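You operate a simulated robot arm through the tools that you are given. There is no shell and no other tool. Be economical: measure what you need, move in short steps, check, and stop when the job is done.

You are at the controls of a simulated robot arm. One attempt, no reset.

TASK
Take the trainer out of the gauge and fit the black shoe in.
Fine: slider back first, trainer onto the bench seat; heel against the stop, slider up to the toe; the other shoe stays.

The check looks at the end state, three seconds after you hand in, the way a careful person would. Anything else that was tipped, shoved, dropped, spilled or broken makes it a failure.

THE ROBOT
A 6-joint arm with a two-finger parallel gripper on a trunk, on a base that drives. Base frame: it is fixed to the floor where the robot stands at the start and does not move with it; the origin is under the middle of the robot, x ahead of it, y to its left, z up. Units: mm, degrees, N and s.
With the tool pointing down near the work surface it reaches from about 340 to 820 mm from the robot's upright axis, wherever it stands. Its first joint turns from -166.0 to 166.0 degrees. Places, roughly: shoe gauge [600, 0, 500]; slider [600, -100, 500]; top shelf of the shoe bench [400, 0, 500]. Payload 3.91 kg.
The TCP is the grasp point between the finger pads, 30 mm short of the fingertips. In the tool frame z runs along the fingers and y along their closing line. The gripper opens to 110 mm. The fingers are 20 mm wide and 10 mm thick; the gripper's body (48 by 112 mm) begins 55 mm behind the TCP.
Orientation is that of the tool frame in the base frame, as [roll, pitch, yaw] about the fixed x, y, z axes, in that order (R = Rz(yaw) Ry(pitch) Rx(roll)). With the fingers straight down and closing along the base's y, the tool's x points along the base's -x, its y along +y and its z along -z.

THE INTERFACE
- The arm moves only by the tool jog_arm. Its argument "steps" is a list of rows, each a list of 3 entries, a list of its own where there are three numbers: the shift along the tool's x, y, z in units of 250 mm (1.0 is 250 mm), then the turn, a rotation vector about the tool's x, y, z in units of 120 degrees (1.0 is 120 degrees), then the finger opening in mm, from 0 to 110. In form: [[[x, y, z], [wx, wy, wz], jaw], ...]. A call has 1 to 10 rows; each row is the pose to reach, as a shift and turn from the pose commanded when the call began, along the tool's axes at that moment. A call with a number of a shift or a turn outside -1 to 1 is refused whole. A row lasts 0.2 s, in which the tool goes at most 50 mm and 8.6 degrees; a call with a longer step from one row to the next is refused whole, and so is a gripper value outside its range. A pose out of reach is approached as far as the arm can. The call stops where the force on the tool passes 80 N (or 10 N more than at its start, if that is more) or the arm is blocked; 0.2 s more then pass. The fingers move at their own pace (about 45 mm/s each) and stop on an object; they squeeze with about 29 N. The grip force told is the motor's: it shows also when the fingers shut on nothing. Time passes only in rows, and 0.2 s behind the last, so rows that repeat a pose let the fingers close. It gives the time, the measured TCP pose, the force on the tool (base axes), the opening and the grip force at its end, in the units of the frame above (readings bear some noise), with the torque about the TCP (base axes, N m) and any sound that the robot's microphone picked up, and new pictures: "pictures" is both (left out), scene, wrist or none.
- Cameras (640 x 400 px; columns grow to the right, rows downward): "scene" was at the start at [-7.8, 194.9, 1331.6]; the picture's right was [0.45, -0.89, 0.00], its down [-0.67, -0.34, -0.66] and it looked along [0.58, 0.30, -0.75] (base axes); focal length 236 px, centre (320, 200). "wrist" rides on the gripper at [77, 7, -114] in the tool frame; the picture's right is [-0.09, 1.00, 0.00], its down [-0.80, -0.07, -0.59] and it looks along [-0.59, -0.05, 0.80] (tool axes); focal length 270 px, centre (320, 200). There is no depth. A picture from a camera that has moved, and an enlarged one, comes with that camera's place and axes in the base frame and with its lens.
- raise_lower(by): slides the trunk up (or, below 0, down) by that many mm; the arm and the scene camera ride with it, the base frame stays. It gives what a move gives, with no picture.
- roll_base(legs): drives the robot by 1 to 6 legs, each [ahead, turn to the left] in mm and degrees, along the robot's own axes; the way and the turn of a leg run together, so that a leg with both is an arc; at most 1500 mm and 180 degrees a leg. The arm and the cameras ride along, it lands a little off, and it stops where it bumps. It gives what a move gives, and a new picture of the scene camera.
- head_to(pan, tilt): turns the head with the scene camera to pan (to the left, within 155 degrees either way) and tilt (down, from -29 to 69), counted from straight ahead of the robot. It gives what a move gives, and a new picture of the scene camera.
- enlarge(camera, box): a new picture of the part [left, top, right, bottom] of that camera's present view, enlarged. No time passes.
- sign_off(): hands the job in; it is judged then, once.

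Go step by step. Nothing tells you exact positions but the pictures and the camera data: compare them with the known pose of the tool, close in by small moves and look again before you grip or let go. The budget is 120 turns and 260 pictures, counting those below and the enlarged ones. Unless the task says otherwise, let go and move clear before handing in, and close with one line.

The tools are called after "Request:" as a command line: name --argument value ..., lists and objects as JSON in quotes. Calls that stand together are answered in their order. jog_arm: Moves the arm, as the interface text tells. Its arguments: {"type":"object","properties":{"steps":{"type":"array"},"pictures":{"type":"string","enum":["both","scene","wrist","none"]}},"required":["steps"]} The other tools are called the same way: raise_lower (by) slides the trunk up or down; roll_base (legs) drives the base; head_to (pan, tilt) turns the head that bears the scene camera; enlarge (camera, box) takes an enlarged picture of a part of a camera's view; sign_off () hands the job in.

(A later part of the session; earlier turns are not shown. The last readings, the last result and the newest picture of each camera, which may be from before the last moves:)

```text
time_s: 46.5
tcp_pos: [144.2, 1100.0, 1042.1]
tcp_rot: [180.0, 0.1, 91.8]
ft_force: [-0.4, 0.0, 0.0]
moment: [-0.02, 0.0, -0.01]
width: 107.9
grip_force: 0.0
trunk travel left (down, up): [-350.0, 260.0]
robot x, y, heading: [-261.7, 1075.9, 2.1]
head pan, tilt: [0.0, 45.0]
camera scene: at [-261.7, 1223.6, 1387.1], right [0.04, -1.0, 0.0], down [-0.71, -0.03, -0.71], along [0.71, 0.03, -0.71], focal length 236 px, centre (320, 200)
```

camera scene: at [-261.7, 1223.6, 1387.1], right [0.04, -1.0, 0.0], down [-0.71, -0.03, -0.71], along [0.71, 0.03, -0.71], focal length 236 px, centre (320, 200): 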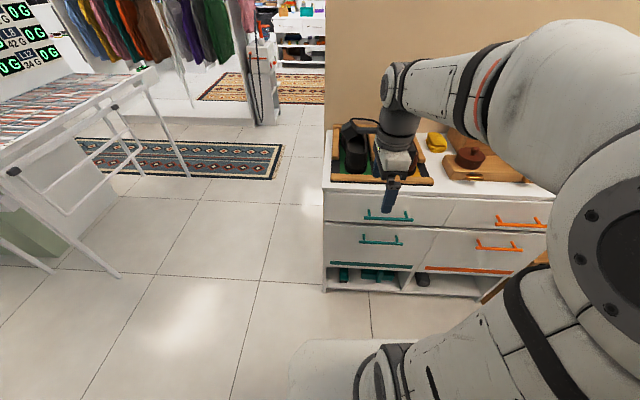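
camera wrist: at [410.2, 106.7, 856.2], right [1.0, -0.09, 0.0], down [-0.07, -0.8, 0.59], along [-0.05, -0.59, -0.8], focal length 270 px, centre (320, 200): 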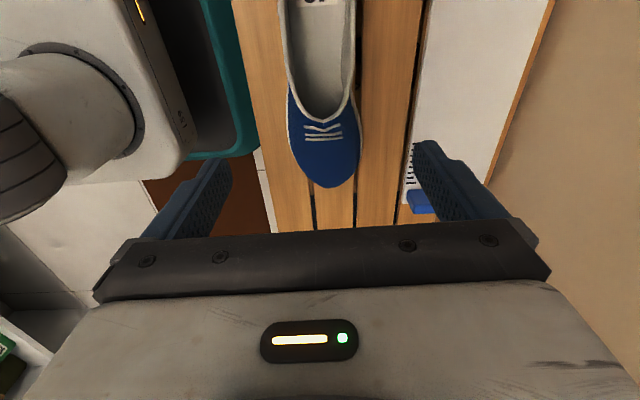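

The black shoe is at about (538, 1120), toe toward the wall. I'll straighten by 2° and move ahead 210 mm.

Request:
roll_base --legs '[[0, -2], [210, 0]]'

Request:
enlarge --camera "scene" --box '[300, 60, 540, 210]'

```text
time_s: 48.5
tcp_pos: [354.0, 1086.8, 1042.3]
tcp_rot: [-180.0, 0.0, 89.7]
ft_force: [0.1, -0.3, -0.2]
moment: [-0.03, 0.02, -0.01]
width: 107.9
grip_force: 0.1
trunk travel left (down, up): [-350.0, 260.0]
robot x, y, heading: [-53.4, 1078.8, 0.0]
head pan, tilt: [0.0, 45.0]
camera scene: at [-46.1, 1224.8, 1387.1], right [0.0, -1.0, 0.0], down [-0.71, 0.0, -0.71], along [0.71, 0.0, -0.71], focal length 236 px, centre (320, 200)
```

scene: 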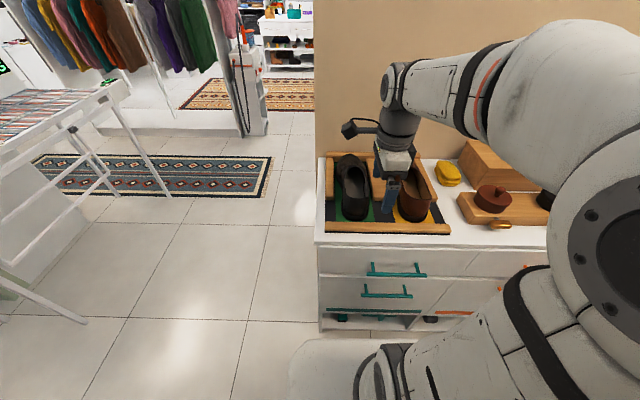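

```text
2.67 times, centred on (420, 135) of scene
camera zoom: at [-46.1, 1224.8, 1387.1], right [0.0, -1.0, 0.0], down [-0.71, 0.0, -0.71], along [0.71, 0.0, -0.71], focal length 630 px, centre (53, 373)
```

zoom: 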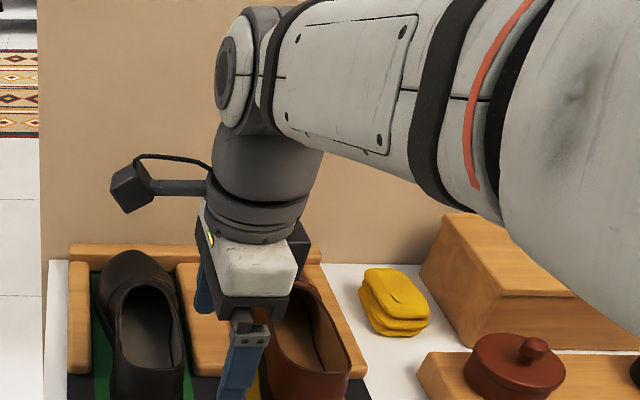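

The robot now faces the tray squarely. I'll turn the tool back so the fingers close along y and look straight at the shoe.

Request:
jog_arm --steps '[[[0.017, 0.018, 0], [0, 0, -0.07], 108], [[0.034, 0.036, 0], [0, 0, -0.14], 108], [[0.05, 0.054, 0], [0, 0, -0.21], 108], [[0.07, 0.07, 0], [0, 0, -0.28], 108], [[0.09, 0.09, 0], [0, 0, -0.35], 108], [[0.11, 0.11, 0], [0, 0, -0.42], 108], [[0.13, 0.13, 0], [0, 0, -0.49], 108], [[0.15, 0.15, 0], [0, 0, -0.56], 108], [[0.16, 0.17, 0], [0, 0, -0.63], 108], [[0.172, 0.184, 0], [0, 0, -0.7], 108]]'

Request:
enlarge --camera "wrist" --box '[160, 0, 480, 200]'

Request:
enlarge --camera "scene" --box '[310, 130, 470, 230]'

```text
time_s: 50.7
tcp_pos: [402.0, 1128.9, 1042.4]
tcp_rot: [180.0, 0.1, 173.9]
ft_force: [-0.4, -0.4, 0.0]
moment: [0.0, 0.0, 0.03]
width: 108.1
grip_force: 0.1
trunk travel left (down, up): [-350.0, 260.0]
robot x, y, heading: [-48.2, 1077.1, 0.1]
head pan, tilt: [0.0, 45.0]
camera scene: at [-46.1, 1224.8, 1387.1], right [0.0, -1.0, 0.0], down [-0.71, 0.0, -0.71], along [0.71, 0.0, -0.71], focal length 236 px, centre (320, 200)
camera wrist: at [324.4, 1143.2, 1155.9], right [0.19, 0.98, 0.0], down [0.79, -0.16, 0.59], along [0.58, -0.12, -0.8], focal length 270 px, centre (320, 200)
```

scene: 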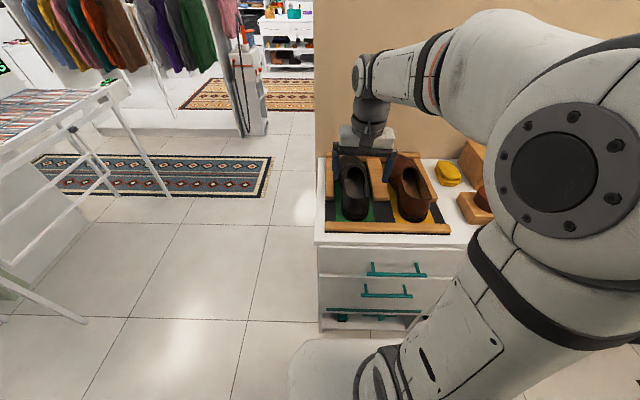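
wrist: 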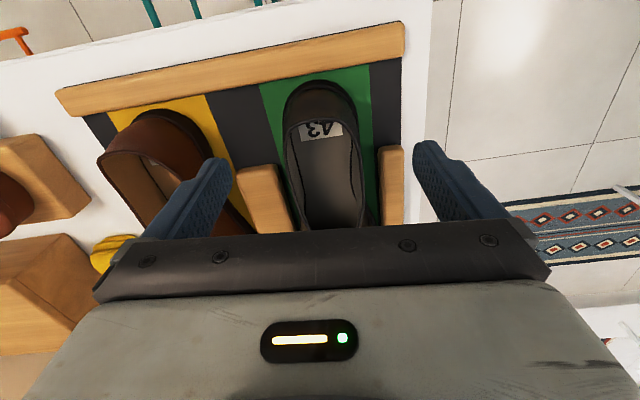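

```text
2.00 times, centred on (320, 100) of wrist
camera zoom: at [324.4, 1143.2, 1155.9], right [0.19, 0.98, 0.0], down [0.79, -0.16, 0.59], along [0.58, -0.12, -0.8], focal length 541 px, centre (320, 400)
```

zoom: 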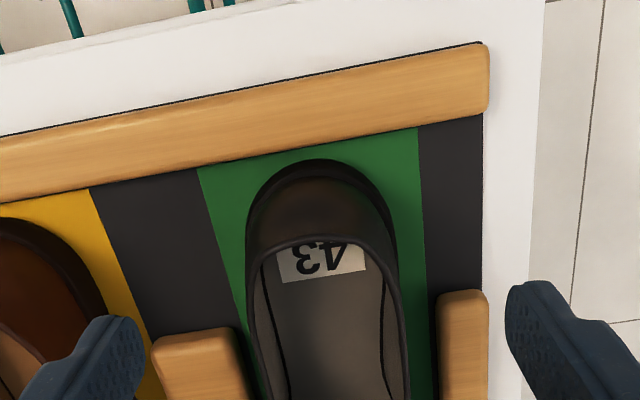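

```text
4.00 times, centred on (390, 180) of scene
camera zoom: at [-46.1, 1224.8, 1387.1], right [0.0, -1.0, 0.0], down [-0.71, 0.0, -0.71], along [0.71, 0.0, -0.71], focal length 946 px, centre (40, 280)
```

zoom: 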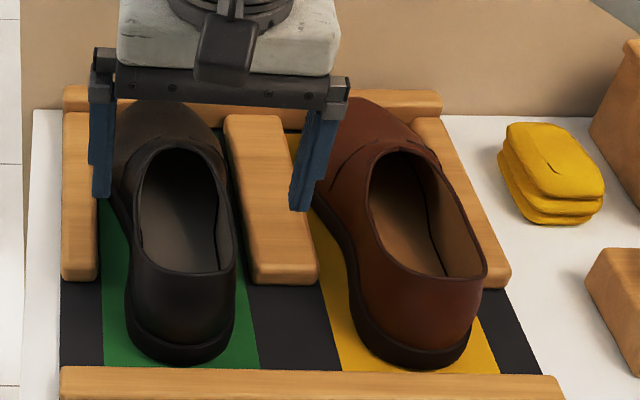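

The shoe (43) lies with its heel near x≈410 and toe between two low wooden dividers. I'll square the tool and get a more central view.

Request:
jog_arm --steps '[[[-0.1, -0.04, 0], [0, 0, -0.025], 108], [[-0.2, -0.06, 0], [0, 0, -0.05], 108]]'

Request:
enlarge --camera "wrist" --box '[200, 0, 520, 230]'

```text
time_s: 51.3
tcp_pos: [450.0, 1107.1, 1040.5]
tcp_rot: [180.0, -0.2, 179.8]
ft_force: [1.1, 0.2, 0.1]
moment: [0.02, -0.01, 0.01]
width: 107.8
grip_force: 0.0
trunk travel left (down, up): [-350.0, 260.0]
robot x, y, heading: [-51.6, 1074.5, -0.1]
head pan, tilt: [0.0, 45.0]
camera scene: at [-45.7, 1224.8, 1387.1], right [0.0, -1.0, 0.0], down [-0.71, 0.0, -0.71], along [0.71, 0.0, -0.71], focal length 236 px, centre (320, 200)
camera wrist: at [371.9, 1114.6, 1154.4], right [0.09, 1.0, 0.0], down [0.8, -0.07, 0.59], along [0.59, -0.05, -0.8], focal length 270 px, centre (320, 200)
```

scene: 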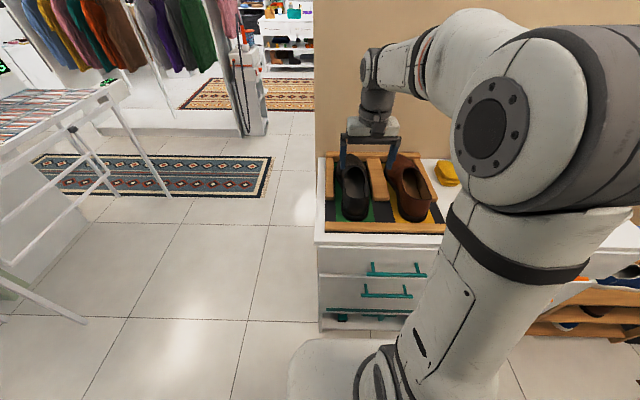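
wrist: 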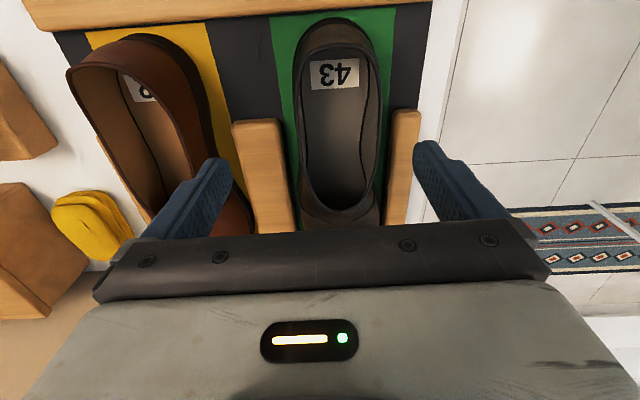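

```text
1.74 times, centred on (360, 115) of wrist
camera zoom: at [371.9, 1114.6, 1154.4], right [0.09, 1.0, 0.0], down [0.8, -0.07, 0.59], along [0.59, -0.05, -0.8], focal length 470 px, centre (250, 348)
```

zoom: 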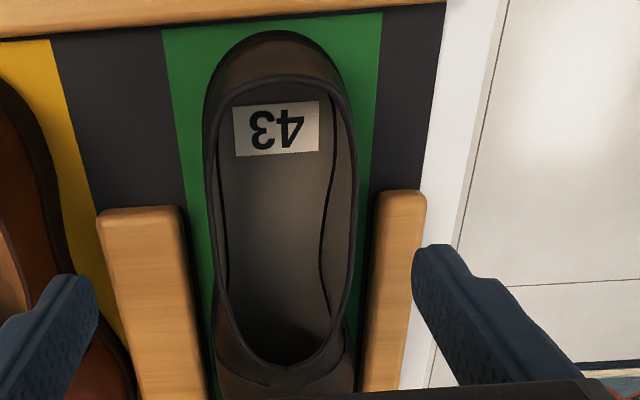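

The shoe axis is at y≈1126, dividers' inner edges at about 1060 and 1187. I'll go to x≈515 just above the collar and check centring.

Request:
jog_arm --steps '[[[-0.1, 0.03, 0.1], [0, 0, 0], 110], [[-0.2, 0.06, 0.2], [0, 0, 0], 110], [[-0.26, 0.076, 0.3], [0, 0, 0], 110]]'

Request:
enlarge --camera "scene" --box '[310, 130, 470, 230]'

Request:
enlarge --camera "wrist" --box '[180, 30, 480, 240]'

```text
time_s: 52.1
tcp_pos: [514.3, 1127.9, 967.1]
tcp_rot: [-179.9, 0.0, 179.7]
ft_force: [-0.1, 0.5, -0.5]
moment: [0.01, -0.01, -0.02]
width: 110.0
grip_force: 0.1
trunk travel left (down, up): [-350.0, 260.0]
robot x, y, heading: [-50.1, 1076.3, 0.2]
head pan, tilt: [0.0, 45.0]
camera scene: at [-45.9, 1224.8, 1387.1], right [0.0, -1.0, 0.0], down [-0.71, 0.0, -0.71], along [0.71, 0.0, -0.71], focal length 236 px, centre (320, 200)
camera wrist: at [436.3, 1134.7, 1081.3], right [0.09, 1.0, 0.0], down [0.8, -0.07, 0.59], along [0.59, -0.06, -0.8], focal length 270 px, centre (320, 200)
```

scene: 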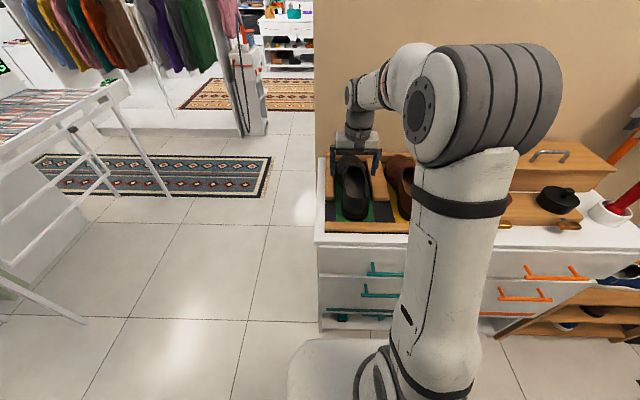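
wrist: 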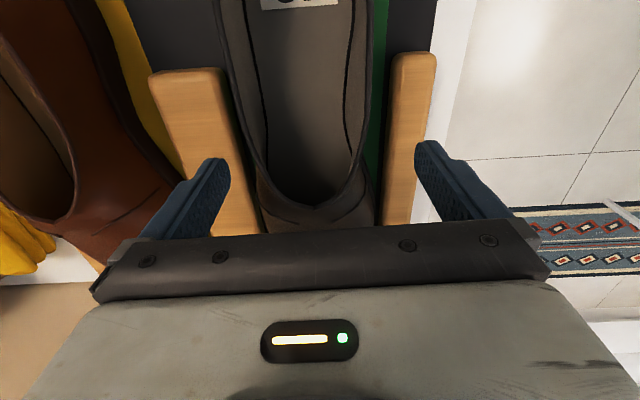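

```text
4.00 times, centred on (390, 180) of scene
camera zoom: at [-45.9, 1224.8, 1387.1], right [0.0, -1.0, 0.0], down [-0.71, 0.0, -0.71], along [0.71, 0.0, -0.71], focal length 946 px, centre (40, 280)
```

zoom: 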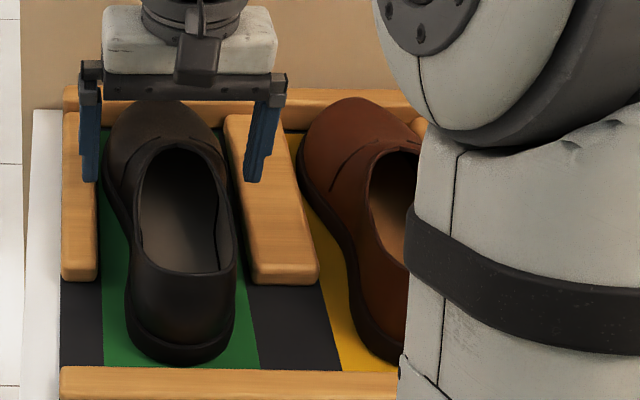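

```text
1.90 times, centred on (330, 135) of wrist
camera zoom: at [436.3, 1134.7, 1081.3], right [0.09, 1.0, 0.0], down [0.8, -0.07, 0.59], along [0.59, -0.06, -0.8], focal length 515 px, centre (301, 324)
```

zoom: 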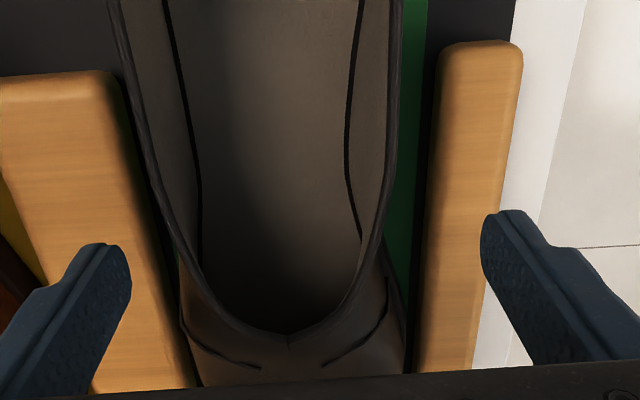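

The shoe reads about 12 mm to −y of the tool. I'll shift to y≈1116 and lower to the collar height, then recheck.

Request:
jog_arm --steps '[[[0, -0.046, 0.0], [0, 0, 0], 110], [[0, -0.046, 0.15], [0, 0, 0], 110]]'

Request:
enlarge --camera "scene" --box '[310, 140, 410, 210]'

Request:
enlarge --camera "wrist" --box '[180, 30, 480, 240]'

```text
time_s: 52.7
tcp_pos: [513.9, 1115.8, 930.1]
tcp_rot: [180.0, 0.1, 179.7]
ft_force: [-0.2, -1.2, 0.1]
moment: [0.01, -0.04, -0.03]
width: 110.0
grip_force: 0.1
trunk travel left (down, up): [-350.0, 260.0]
robot x, y, heading: [-49.3, 1074.5, -0.0]
head pan, tilt: [0.0, 45.0]
camera scene: at [-46.0, 1224.6, 1387.1], right [0.0, -1.0, 0.0], down [-0.71, 0.0, -0.71], along [0.71, 0.0, -0.71], focal length 236 px, centre (320, 200)
camera wrist: at [436.5, 1121.5, 1044.6], right [0.09, 1.0, 0.0], down [0.8, -0.07, 0.59], along [0.59, -0.06, -0.8], focal length 270 px, centre (320, 200)
```

scene: 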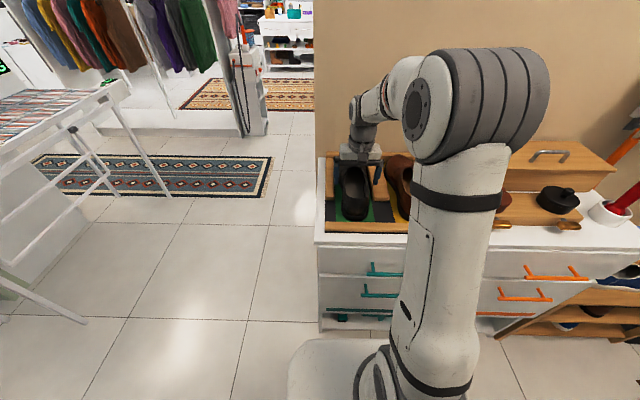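
wrist: 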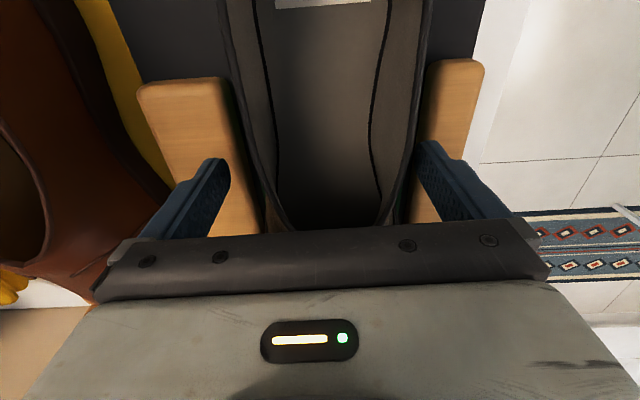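

```text
5.71 times, centred on (360, 175) of scene
camera zoom: at [-46.0, 1224.6, 1387.1], right [0.0, -1.0, 0.0], down [-0.71, 0.0, -0.71], along [0.71, 0.0, -0.71], focal length 1351 px, centre (91, 343)
```

zoom: 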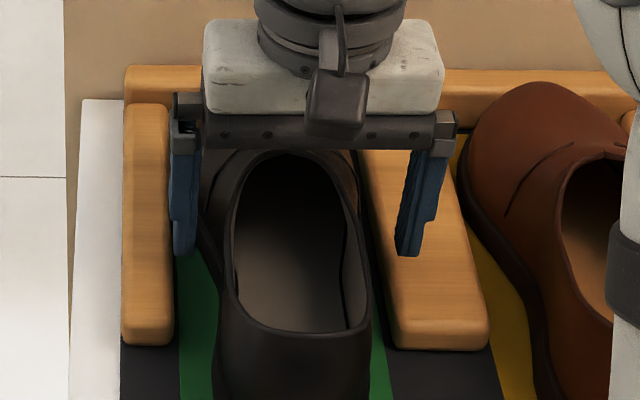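

```text
1.90 times, centred on (330, 135) of wrist
camera zoom: at [436.5, 1121.5, 1044.6], right [0.09, 1.0, 0.0], down [0.8, -0.07, 0.59], along [0.59, -0.06, -0.8], focal length 515 px, centre (301, 324)
```

zoom: 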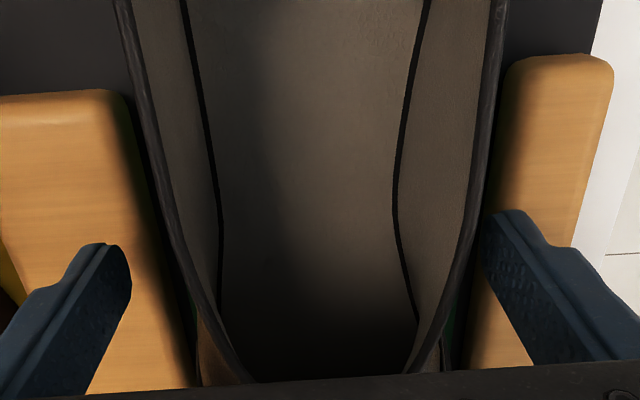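

The shoe is about 5 mm to +y of the tool. I'll correct to y≈1121 and lower with tips staying above the dividers.

Request:
jog_arm --steps '[[[0, 0.02, 0.0], [0, 0, 0], 110], [[0, 0.02, 0.04], [0, 0, 0], 110], [[0, 0.02, 0.08], [0, 0, 0], 110], [[0, 0.02, 0.12], [0, 0, 0], 110]]'

Request:
enlarge --camera "scene" --box '[310, 140, 410, 210]'

Request:
enlarge --camera "wrist" --box '[180, 30, 480, 240]'

```text
time_s: 53.7
tcp_pos: [514.1, 1120.1, 917.3]
tcp_rot: [-179.9, 1.6, 179.6]
ft_force: [-24.6, 1.0, 37.8]
moment: [-0.98, 1.05, -0.46]
width: 110.0
grip_force: 0.1
trunk travel left (down, up): [-350.0, 260.0]
robot x, y, heading: [-51.0, 1075.3, -0.2]
head pan, tilt: [0.0, 45.0]
stopped in row 4: the force on the tool passed its limit (the readings are from after the stop); the commanded pose is now the measured one
camera scene: at [-53.0, 1224.8, 1387.3], right [0.0, -1.0, 0.0], down [-0.7, 0.0, -0.71], along [0.71, 0.0, -0.7], focal length 236 px, centre (320, 200)
camera wrist: at [432.1, 1126.8, 1029.9], right [0.09, 1.0, 0.0], down [0.78, -0.07, 0.62], along [0.61, -0.06, -0.79], focal length 270 px, centre (320, 200)
```

scene: 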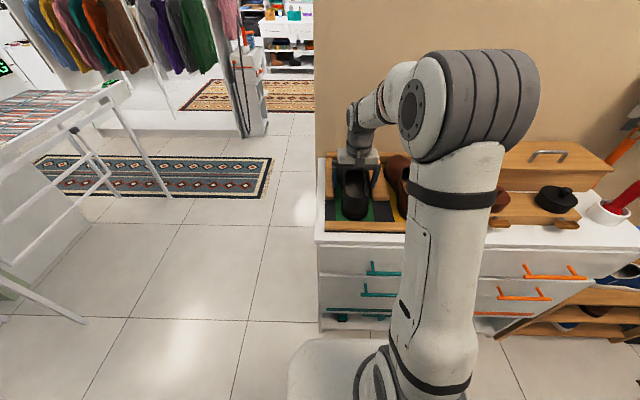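
wrist: 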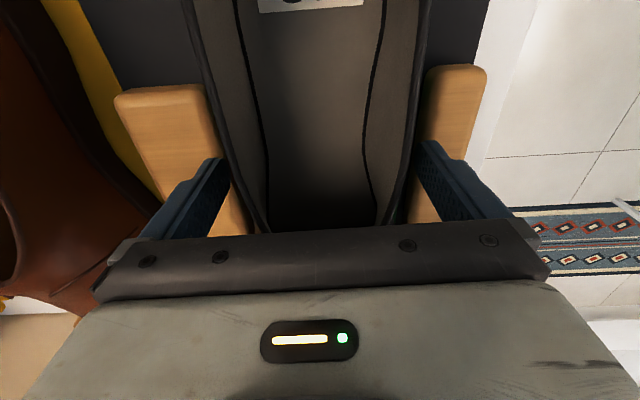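

```text
5.71 times, centred on (360, 175) of scene
camera zoom: at [-53.0, 1224.8, 1387.3], right [0.0, -1.0, 0.0], down [-0.7, 0.0, -0.71], along [0.71, 0.0, -0.7], focal length 1351 px, centre (91, 343)
```

zoom: 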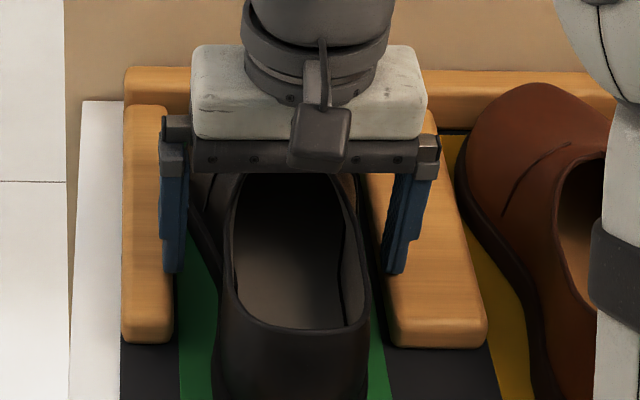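

```text
1.90 times, centred on (330, 135) of wrist
camera zoom: at [432.1, 1126.8, 1029.9], right [0.09, 1.0, 0.0], down [0.78, -0.07, 0.62], along [0.61, -0.06, -0.79], focal length 515 px, centre (301, 324)
```

zoom: 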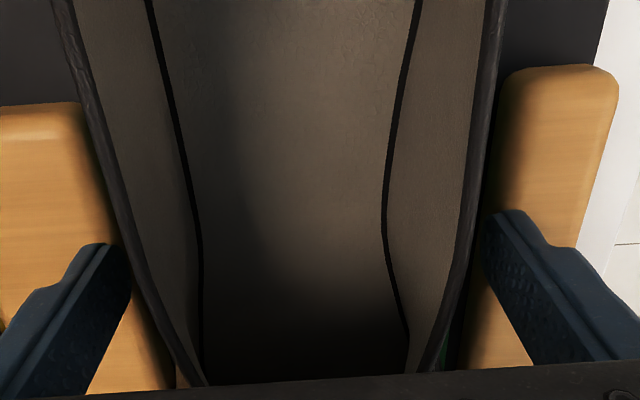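

The fingertips rested on the divider tops at z≈887, so the tray sits higher than I estimated; that grip height (tips just above dividers) is right for the shoe. I'll lift 6 mm, undo the tilt, and check.

Request:
jog_arm --steps '[[[-0.012, 0, -0.03], [0, 0.0133, 0], 110], [[-0.012, 0, -0.03], [0, 0.0133, 0], 110]]' --pictures "none"

Request:
enlarge --camera "wrist" --box '[180, 30, 480, 240]'

Request:
enlarge --camera "scene" --box '[310, 140, 410, 210]'

```text
time_s: 54.3
tcp_pos: [521.9, 1119.8, 918.1]
tcp_rot: [-180.0, -0.4, 179.8]
ft_force: [0.0, 0.4, -0.7]
moment: [-0.02, 0.01, -0.02]
width: 110.1
grip_force: 0.2
trunk travel left (down, up): [-350.0, 260.0]
robot x, y, heading: [-49.8, 1078.3, -0.0]
head pan, tilt: [0.0, 45.0]
```

```text
1.90 times, centred on (330, 135) of wrist
camera zoom: at [444.1, 1126.7, 1033.1], right [0.09, 1.0, 0.0], down [0.8, -0.07, 0.59], along [0.59, -0.06, -0.81], focal length 515 px, centre (301, 324)
```

zoom: 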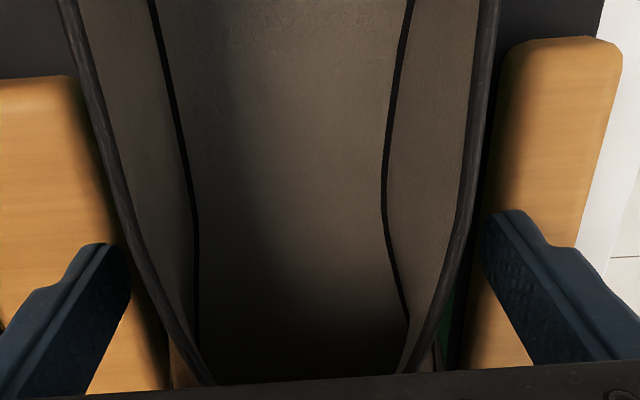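

```text
5.71 times, centred on (360, 175) of scene
camera zoom: at [-45.9, 1224.8, 1386.7], right [0.0, -1.0, 0.0], down [-0.71, 0.0, -0.71], along [0.71, 0.0, -0.71], focal length 1351 px, centre (91, 343)
```

zoom: 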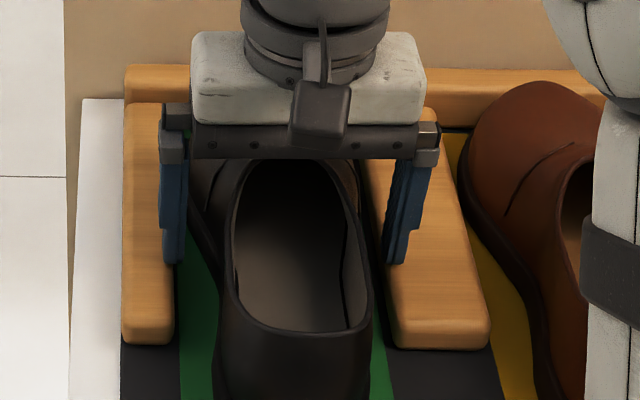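

Free of contact and well centred. Raising 3 mm and closing.

Request:
jog_arm --steps '[[[0, 0, -0.012], [0, 0, 0], 110], [[0, 0, -0.012], [0, 0, 0], 60], [[0, 0, -0.012], [0, 0, 0], 60], [[0, 0, -0.012], [0, 0, 0], 60], [[0, 0, -0.012], [0, 0, 0], 60], [[0, 0, -0.012], [0, 0, 0], 60]]'

Request:
enlarge --camera "scene" --box '[310, 140, 410, 210]'

```text
time_s: 55.7
tcp_pos: [520.9, 1120.6, 923.2]
tcp_rot: [179.9, -0.4, 179.7]
ft_force: [-0.3, 1.2, -0.5]
moment: [0.16, -0.02, 0.0]
width: 85.5
grip_force: 29.6
trunk travel left (down, up): [-350.0, 260.0]
robot x, y, heading: [-51.9, 1080.8, -0.1]
head pan, tilt: [0.0, 45.0]
camera scene: at [-45.9, 1225.0, 1387.1], right [0.0, -1.0, 0.0], down [-0.71, 0.0, -0.71], along [0.71, 0.0, -0.71], focal length 236 px, centre (320, 200)
camera wrist: at [443.5, 1127.2, 1037.4], right [0.09, 1.0, 0.0], down [0.8, -0.07, 0.59], along [0.59, -0.06, -0.81], focal length 270 px, centre (320, 200)
```

scene: 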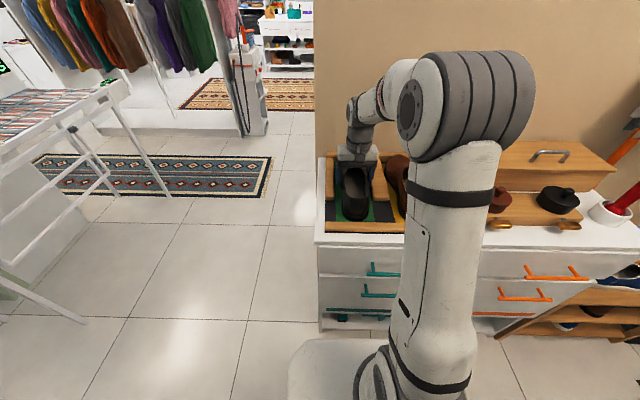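
wrist: 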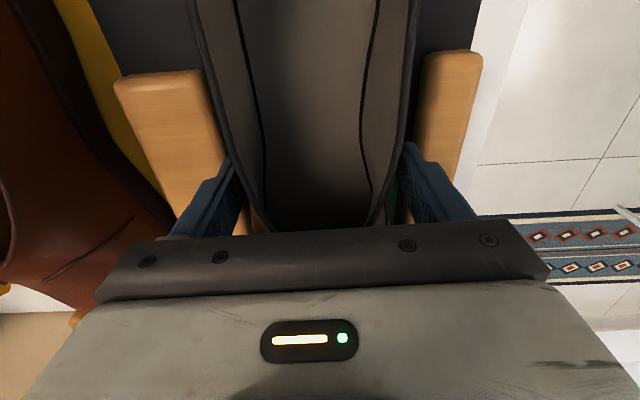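

```text
5.71 times, centred on (360, 175) of scene
camera zoom: at [-45.9, 1225.0, 1387.1], right [0.0, -1.0, 0.0], down [-0.71, 0.0, -0.71], along [0.71, 0.0, -0.71], focal length 1351 px, centre (91, 343)
```

zoom: 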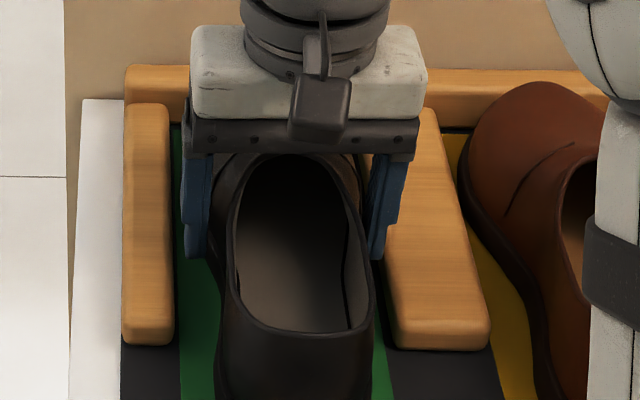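

Gripped at 85.5 mm. Lifting straight up slowly.

Request:
jog_arm --steps '[[[0, 0, -0.04], [0, 0, 0], 60], [[0, 0, -0.1], [0, 0, 0], 60], [[0, 0, -0.18], [0, 0, 0], 60], [[0, 0, -0.28], [0, 0, 0], 60], [[0, 0, -0.4], [0, 0, 0], 60], [[0, 0, -0.4], [0, 0, 0], 60]]'

Request:
enlarge --camera "scene" --box '[300, 110, 440, 240]'

```text
time_s: 57.1
tcp_pos: [522.5, 1119.1, 1023.5]
tcp_rot: [-180.0, -0.4, 179.7]
ft_force: [0.4, -0.3, -2.9]
moment: [-0.01, 0.02, -0.02]
width: 85.4
grip_force: 28.9
trunk travel left (down, up): [-350.0, 260.0]
robot x, y, heading: [-50.7, 1076.1, -0.0]
head pan, tilt: [0.0, 45.0]
camera scene: at [-45.9, 1224.8, 1387.1], right [0.0, -1.0, 0.0], down [-0.71, 0.0, -0.71], along [0.71, 0.0, -0.71], focal length 236 px, centre (320, 200)
camera wrist: at [445.0, 1126.3, 1137.9], right [0.09, 1.0, 0.0], down [0.8, -0.07, 0.59], along [0.59, -0.06, -0.81], focal length 270 px, centre (320, 200)
```

scene: 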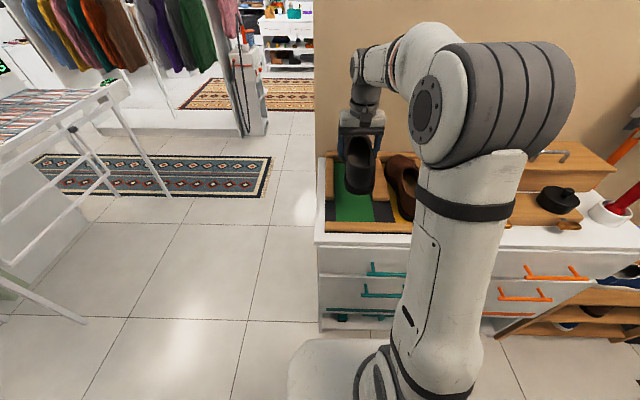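
wrist: 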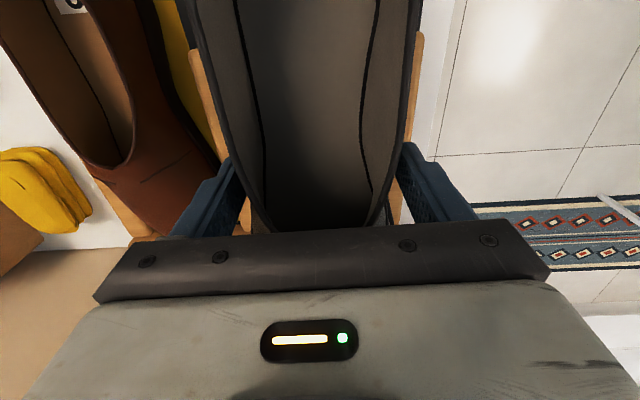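

```text
3.08 times, centred on (370, 175) of scene
camera zoom: at [-45.9, 1224.8, 1387.1], right [0.0, -1.0, 0.0], down [-0.71, 0.0, -0.71], along [0.71, 0.0, -0.71], focal length 727 px, centre (166, 277)
```

zoom: 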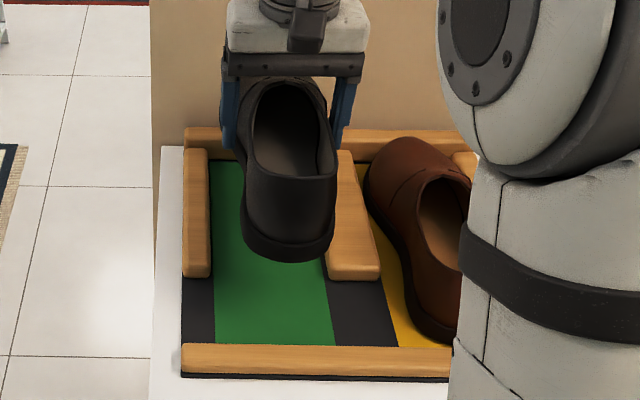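

The black shoe is lifted cleanly and the brown one is undisturbed. I'll raise it a bit more and retract before driving back.

Request:
jog_arm --steps '[[[0, 0, -0.12], [0, 0, 0], 60], [[0.1, 0, -0.2], [0, 0, 0], 60], [[0.22, 0, -0.2], [0, 0, 0], 60], [[0.34, 0, -0.2], [0, 0, 0], 60], [[0.46, 0, -0.2], [0, 0, 0], 60], [[0.52, 0, -0.2], [0, 0, 0], 60]]' --pictures "scene"

Request:
roll_base --legs '[[-210, 0], [0, 90]]'

```text
time_s: 58.5
tcp_pos: [391.1, 1122.0, 1075.7]
tcp_rot: [180.0, -0.4, 179.7]
ft_force: [-1.4, -0.2, -3.1]
moment: [0.02, 0.06, 0.0]
width: 85.0
grip_force: 29.0
trunk travel left (down, up): [-350.0, 260.0]
robot x, y, heading: [-47.1, 1074.1, 0.0]
head pan, tilt: [0.0, 45.0]
camera scene: at [-46.2, 1224.8, 1387.1], right [0.0, -1.0, 0.0], down [-0.71, 0.0, -0.71], along [0.71, 0.0, -0.71], focal length 236 px, centre (320, 200)
```

scene: 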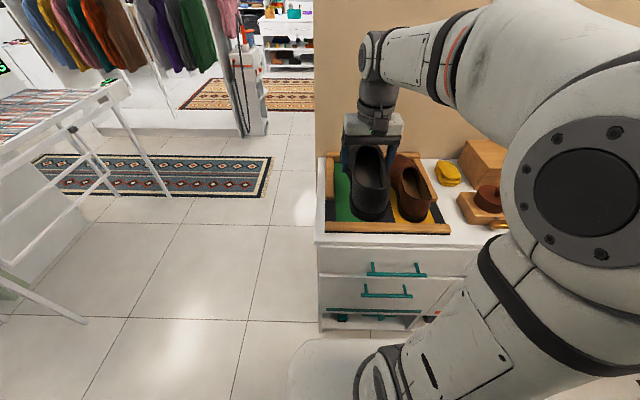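

```text
time_s: 64.0
tcp_pos: [-304.6, 1519.5, 1074.5]
tcp_rot: [180.0, -0.4, -90.3]
ft_force: [0.0, -0.4, -2.3]
moment: [-0.05, -0.04, 0.05]
width: 85.2
grip_force: 29.1
trunk travel left (down, up): [-350.0, 260.0]
robot x, y, heading: [-242.4, 1077.1, 89.3]
head pan, tilt: [0.0, 45.0]
camera scene: at [-392.0, 1081.5, 1387.0], right [1.0, -0.01, 0.0], down [-0.01, -0.71, -0.71], along [0.01, 0.71, -0.71], focal length 236 px, centre (320, 200)
```

scene: 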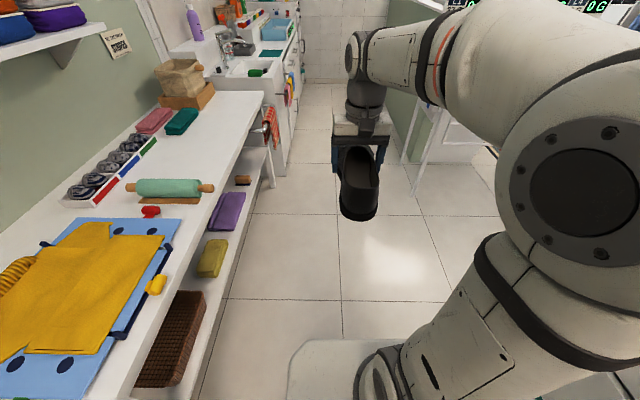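

Driving backwards along the same aisle and turning to face the bench again.

Request:
roll_base --legs '[[-1065, 0], [0, -89.3]]'

```text
time_s: 73.2
tcp_pos: [180.5, 68.0, 1076.1]
tcp_rot: [-180.0, -0.4, 177.9]
ft_force: [0.3, 0.7, -3.7]
moment: [-0.01, 0.02, -0.05]
width: 85.2
grip_force: 28.7
trunk travel left (down, up): [-350.0, 260.0]
robot x, y, heading: [-263.2, 39.4, -1.8]
head pan, tilt: [0.0, 45.0]
camera scene: at [-254.9, 189.5, 1387.1], right [-0.03, -1.0, 0.0], down [-0.71, 0.02, -0.71], along [0.71, -0.02, -0.71], focal length 236 px, centre (320, 200)
```

scene: 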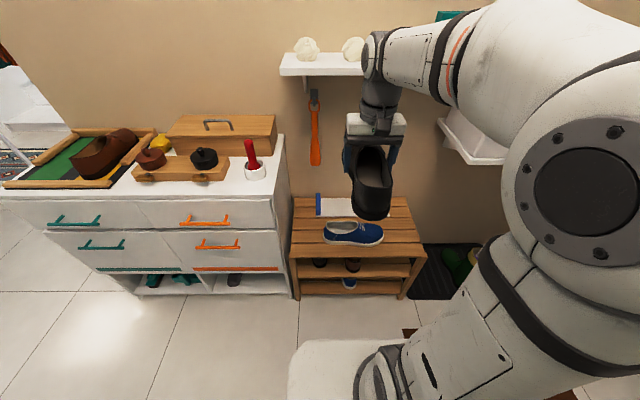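

I'll lower the trunk so the shoe passes below the wall shelf, then drive up to the bench and straighten.

Request:
raise_lower --by -300

Request:
roll_base --legs '[[0, 1.8], [252, 0]]'

```text
time_s: 76.2
tcp_pos: [180.7, 67.5, 774.7]
tcp_rot: [180.0, -0.5, 178.0]
ft_force: [0.4, 0.3, -3.5]
moment: [0.03, 0.02, 0.0]
width: 84.6
grip_force: 29.5
trunk travel left (down, up): [-50.0, 560.0]
robot x, y, heading: [-262.5, 44.4, -1.8]
head pan, tilt: [0.0, 45.0]
```

```text
time_s: 78.5
tcp_pos: [431.5, 80.7, 774.3]
tcp_rot: [180.0, -0.4, 179.7]
ft_force: [-0.7, -0.2, -2.9]
moment: [-0.01, 0.07, -0.01]
width: 84.8
grip_force: 28.7
trunk travel left (down, up): [-50.0, 560.0]
robot x, y, heading: [-12.6, 42.6, -0.3]
head pan, tilt: [0.0, 45.0]
camera scene: at [-7.1, 189.0, 1087.1], right [0.0, -1.0, 0.0], down [-0.71, 0.0, -0.71], along [0.71, 0.0, -0.71], focal length 236 px, centre (320, 200)
```

scene: 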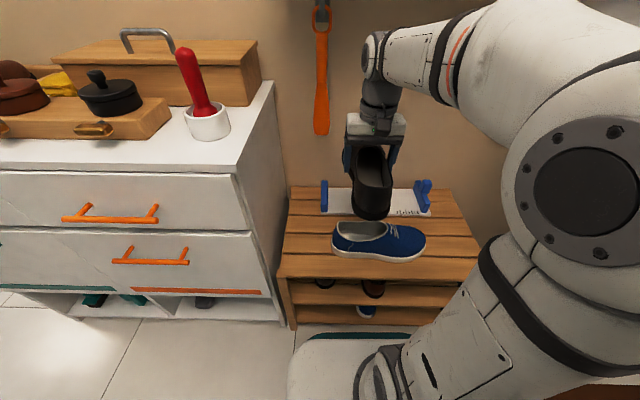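

Now I'll rotate the shoe so the toe points to −y, staying in front of the wall.

Request:
jog_arm --steps '[[[0, -0.03, 0], [0, 0, 0.07], 60], [[0, -0.06, 0], [0, 0, 0.14], 60], [[0, -0.09, 0], [0, 0, 0.21], 60], [[0, -0.12, 0], [0, 0, 0.28], 60], [[0, -0.15, 0], [0, 0, 0.35], 60], [[0, -0.18, 0], [0, 0, 0.42], 60], [[0, -0.21, 0], [0, 0, 0.49], 60], [[0, -0.24, 0], [0, 0, 0.56], 60], [[-0.05, -0.25, 0], [0, 0, 0.63], 60], [[-0.1, -0.26, 0], [0, 0, 0.7], 60]]' --pictures "scene"

```text
time_s: 80.7
tcp_pos: [455.4, 15.9, 773.8]
tcp_rot: [-179.6, -0.1, 95.4]
ft_force: [-0.7, 0.1, -3.2]
moment: [0.04, -0.03, -0.02]
width: 84.7
grip_force: 28.9
trunk travel left (down, up): [-50.0, 560.0]
robot x, y, heading: [-10.6, 41.1, -0.2]
head pan, tilt: [0.0, 45.0]
camera scene: at [-7.3, 189.0, 1087.1], right [0.0, -1.0, 0.0], down [-0.71, 0.0, -0.71], along [0.71, 0.0, -0.71], focal length 236 px, centre (320, 200)
```

scene: 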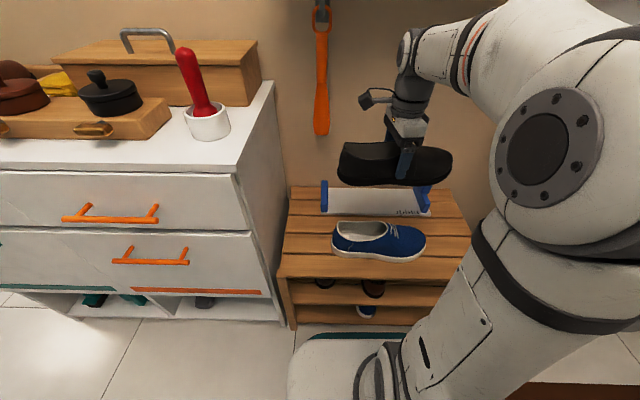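

Squaring up and carrying it over the gauge at a safe height.

Request:
jog_arm --steps '[[[-0.01, 0.15, 0], [0, 0, 0.015], 60], [[-0.02, 0.3, 0], [0, 0, 0.03], 60], [[-0.03, 0.45, 0], [0, 0, 0.045], 60], [[-0.037, 0.595, 0.0], [0, 0, 0.045], 60], [[-0.037, 0.595, 0.14], [0, 0, 0.045], 60], [[-0.037, 0.595, 0.28], [0, 0, 0.045], 60], [[-0.037, 0.595, 0.42], [0, 0, 0.045], 60]]'

Request:
enlarge --camera "scene" --box '[300, 130, 460, 230]'

```text
time_s: 82.2
tcp_pos: [602.9, 21.8, 667.7]
tcp_rot: [-179.7, 0.0, 90.2]
ft_force: [0.3, -0.7, -3.1]
moment: [0.07, -0.04, -0.03]
width: 85.0
grip_force: 29.2
trunk travel left (down, up): [-50.0, 560.0]
robot x, y, heading: [-13.7, 40.5, -0.2]
head pan, tilt: [0.0, 45.0]
camera scene: at [-7.1, 189.0, 1087.1], right [0.0, -1.0, 0.0], down [-0.71, 0.0, -0.71], along [0.71, 0.0, -0.71], focal length 236 px, centre (320, 200)
camera wrist: at [608.5, 97.7, 781.9], right [1.0, -0.09, -0.01], down [-0.06, -0.8, 0.59], along [-0.06, -0.59, -0.8], focal length 270 px, centre (320, 200)
```

scene: 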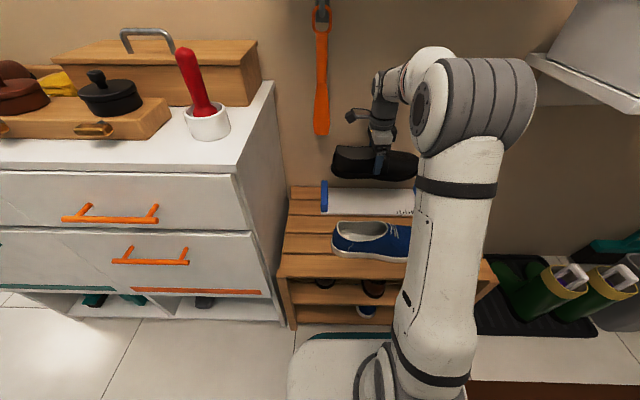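
wrist: 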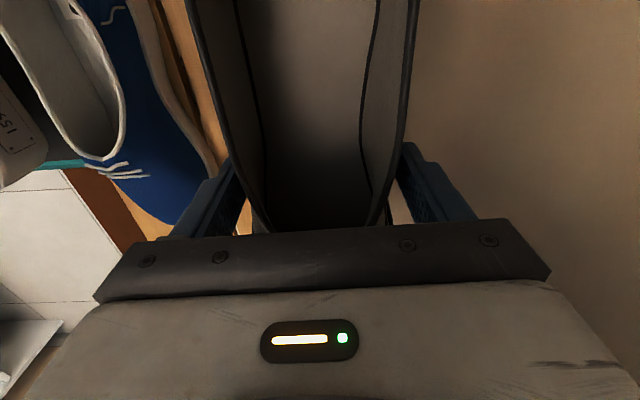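

```text
4.00 times, centred on (380, 180) of scene
camera zoom: at [-7.1, 189.0, 1087.1], right [0.0, -1.0, 0.0], down [-0.71, 0.0, -0.71], along [0.71, 0.0, -0.71], focal length 946 px, centre (80, 280)
```

zoom: 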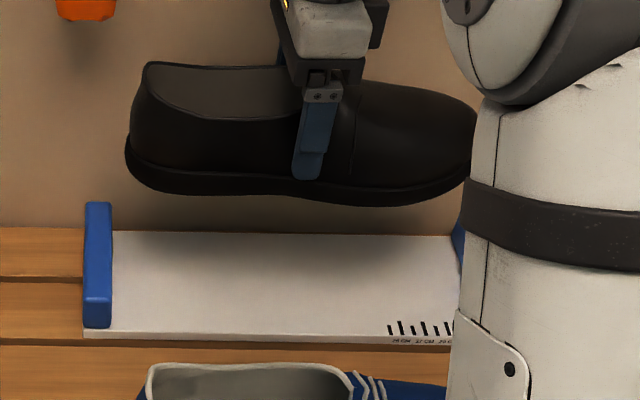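

Shoe heel is at y≈152 (TCP 22), toe ≈ −130; the stop's inner face is at y≈160 and the slider is well clear. Lowering to ~15 mm above the plate.

Request:
jog_arm --steps '[[[0, 0, 0.14], [0, 0, 0], 60], [[0, 0, 0.28], [0, 0, 0], 60], [[0, 0, 0.38], [0, 0, 0], 60]]'

Request:
enlarge --camera "scene" --box '[300, 130, 460, 230]'

```text
time_s: 83.0
tcp_pos: [603.9, 20.6, 573.6]
tcp_rot: [-179.6, 0.0, 90.2]
ft_force: [-0.6, 0.8, -1.7]
moment: [0.05, -0.02, 0.0]
width: 85.1
grip_force: 28.4
trunk travel left (down, up): [-50.0, 560.0]
robot x, y, heading: [-12.1, 43.1, 0.1]
head pan, tilt: [0.0, 45.0]
camera scene: at [-7.1, 189.0, 1087.1], right [0.0, -1.0, 0.0], down [-0.71, 0.0, -0.71], along [0.71, 0.0, -0.71], focal length 236 px, centre (320, 200)
camera wrist: at [608.8, 98.2, 687.0], right [1.0, -0.09, -0.01], down [-0.06, -0.8, 0.59], along [-0.06, -0.59, -0.8], focal length 270 px, centre (320, 200)
```

scene: 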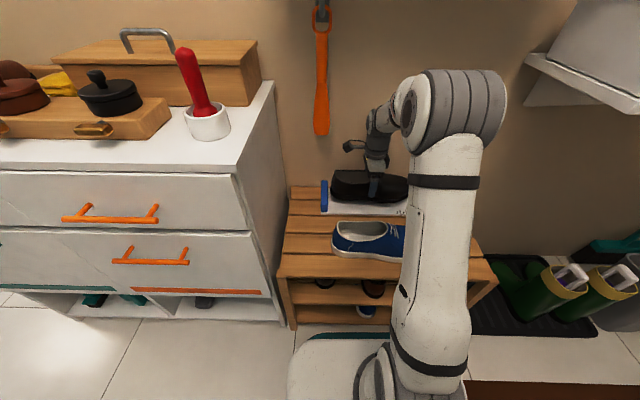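
wrist: 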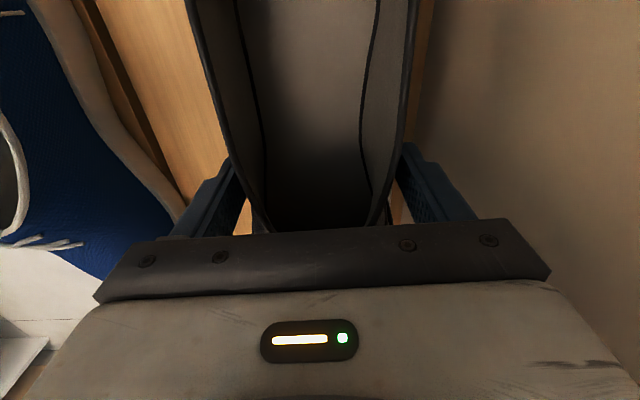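

```text
4.00 times, centred on (380, 180) of scene
camera zoom: at [-7.1, 189.0, 1087.1], right [0.0, -1.0, 0.0], down [-0.71, 0.0, -0.71], along [0.71, 0.0, -0.71], focal length 946 px, centre (80, 280)
```

zoom: 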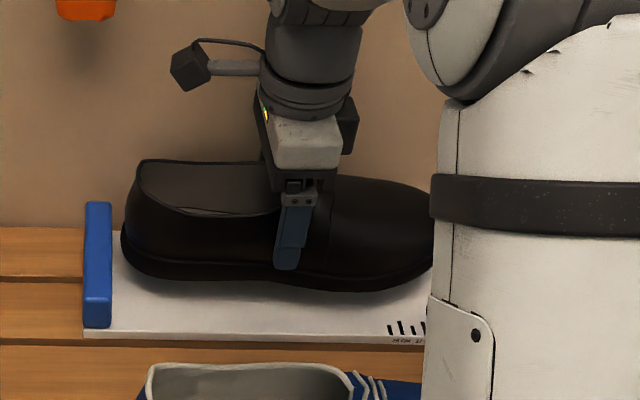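

About 8 mm to the stop. Lowering in small steps until contact with the plate.

Request:
jog_arm --steps '[[[0, 0, 0.03], [0, 0, 0], 60], [[0, 0, 0.05], [0, 0, 0], 60], [[0, 0, 0.06], [0, 0, 0], 60], [[0, 0, 0.06], [0, 0, 0], 60]]' --pictures "none"

```text
time_s: 84.0
tcp_pos: [604.0, 22.0, 559.2]
tcp_rot: [-179.7, 0.0, 90.3]
ft_force: [-0.7, -0.6, -3.1]
moment: [0.06, 0.01, 0.02]
width: 85.0
grip_force: 29.6
trunk travel left (down, up): [-50.0, 560.0]
robot x, y, heading: [-10.4, 40.2, -0.2]
head pan, tilt: [0.0, 45.0]
```

Request:
jog_arm --steps '[[[0, 0, 0.01], [0, 0, 0], 60], [[0, 0, 0.02], [0, 0, 0], 60], [[0, 0, 0.02], [0, 0, 0], 60]]' --pictures "none"

Request:
enlarge --camera "scene" --box '[310, 150, 430, 225]'

```text
time_s: 84.8
tcp_pos: [603.6, 20.8, 554.8]
tcp_rot: [-179.6, 0.0, 90.2]
ft_force: [0.3, 0.4, -3.0]
moment: [0.03, -0.01, -0.02]
width: 84.7
grip_force: 29.0
trunk travel left (down, up): [-50.0, 560.0]
robot x, y, heading: [-15.8, 41.4, -0.1]
head pan, tilt: [0.0, 45.0]
```

```text
5.33 times, centred on (370, 188) of scene
camera zoom: at [-6.9, 189.0, 1087.1], right [0.0, -1.0, 0.0], down [-0.71, 0.0, -0.71], along [0.71, 0.0, -0.71], focal length 1261 px, centre (53, 267)
```

zoom: 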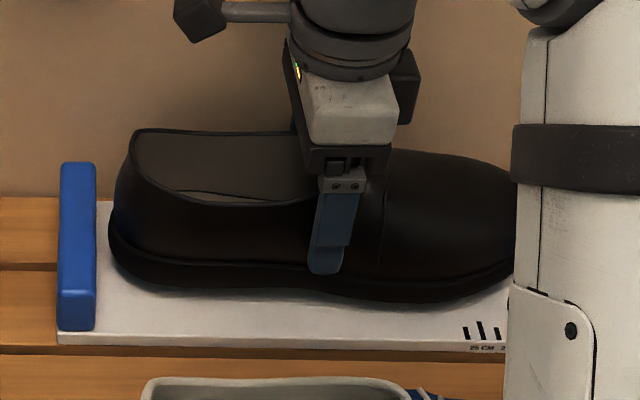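

Request:
jog_arm --steps '[[[0, 0, 0.01], [0, 0, 0], 60], [[0, 0, 0.02], [0, 0, 0], 60], [[0, 0, 0.02], [0, 0, 0], 60]]' --pictures "none"

```text
time_s: 85.7
tcp_pos: [602.9, 21.3, 549.7]
tcp_rot: [-179.7, 0.0, 90.1]
ft_force: [0.6, -0.9, -2.5]
moment: [0.06, 0.0, 0.01]
width: 84.7
grip_force: 28.5
trunk travel left (down, up): [-50.0, 560.0]
robot x, y, heading: [-9.7, 43.9, 0.0]
head pan, tilt: [0.0, 45.0]
```

Request:
jog_arm --steps '[[[0, 0, 0.008], [0, 0, 0], 60], [[0, 0, 0.016], [0, 0, 0], 60], [[0, 0, 0.016], [0, 0, 0], 60]]' --pictures "none"

Request:
enlarge --camera "scene" --box '[310, 150, 430, 225]'

```text
time_s: 86.5
tcp_pos: [604.0, 20.1, 544.4]
tcp_rot: [-179.6, 0.0, 90.1]
ft_force: [-0.1, 0.1, -2.9]
moment: [0.06, -0.01, -0.01]
width: 84.9
grip_force: 28.9
trunk travel left (down, up): [-50.0, 560.0]
robot x, y, heading: [-10.7, 35.6, -0.1]
head pan, tilt: [0.0, 45.0]
```

```text
5.33 times, centred on (370, 188) of scene
camera zoom: at [-6.9, 189.0, 1087.1], right [0.0, -1.0, 0.0], down [-0.71, 0.0, -0.71], along [0.71, 0.0, -0.71], focal length 1261 px, centre (53, 267)
```

zoom: 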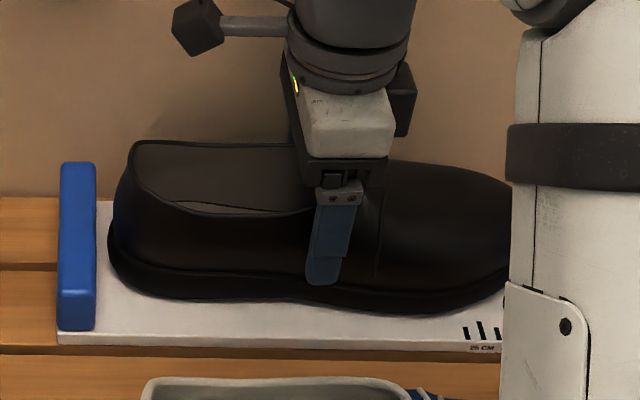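

Request:
jog_arm --steps '[[[0, 0, 0.008], [0, 0, 0], 60], [[0, 0, 0.016], [0, 0, 0], 60], [[0, 0, 0.016], [0, 0, 0], 60]]' --pictures "none"

```text
time_s: 87.2
tcp_pos: [603.6, 21.1, 540.8]
tcp_rot: [-179.5, 0.1, 90.1]
ft_force: [-0.5, 0.3, -2.3]
moment: [0.08, 0.03, -0.01]
width: 85.0
grip_force: 28.7
trunk travel left (down, up): [-50.0, 560.0]
robot x, y, heading: [-10.1, 38.9, -0.2]
head pan, tilt: [0.0, 45.0]
```

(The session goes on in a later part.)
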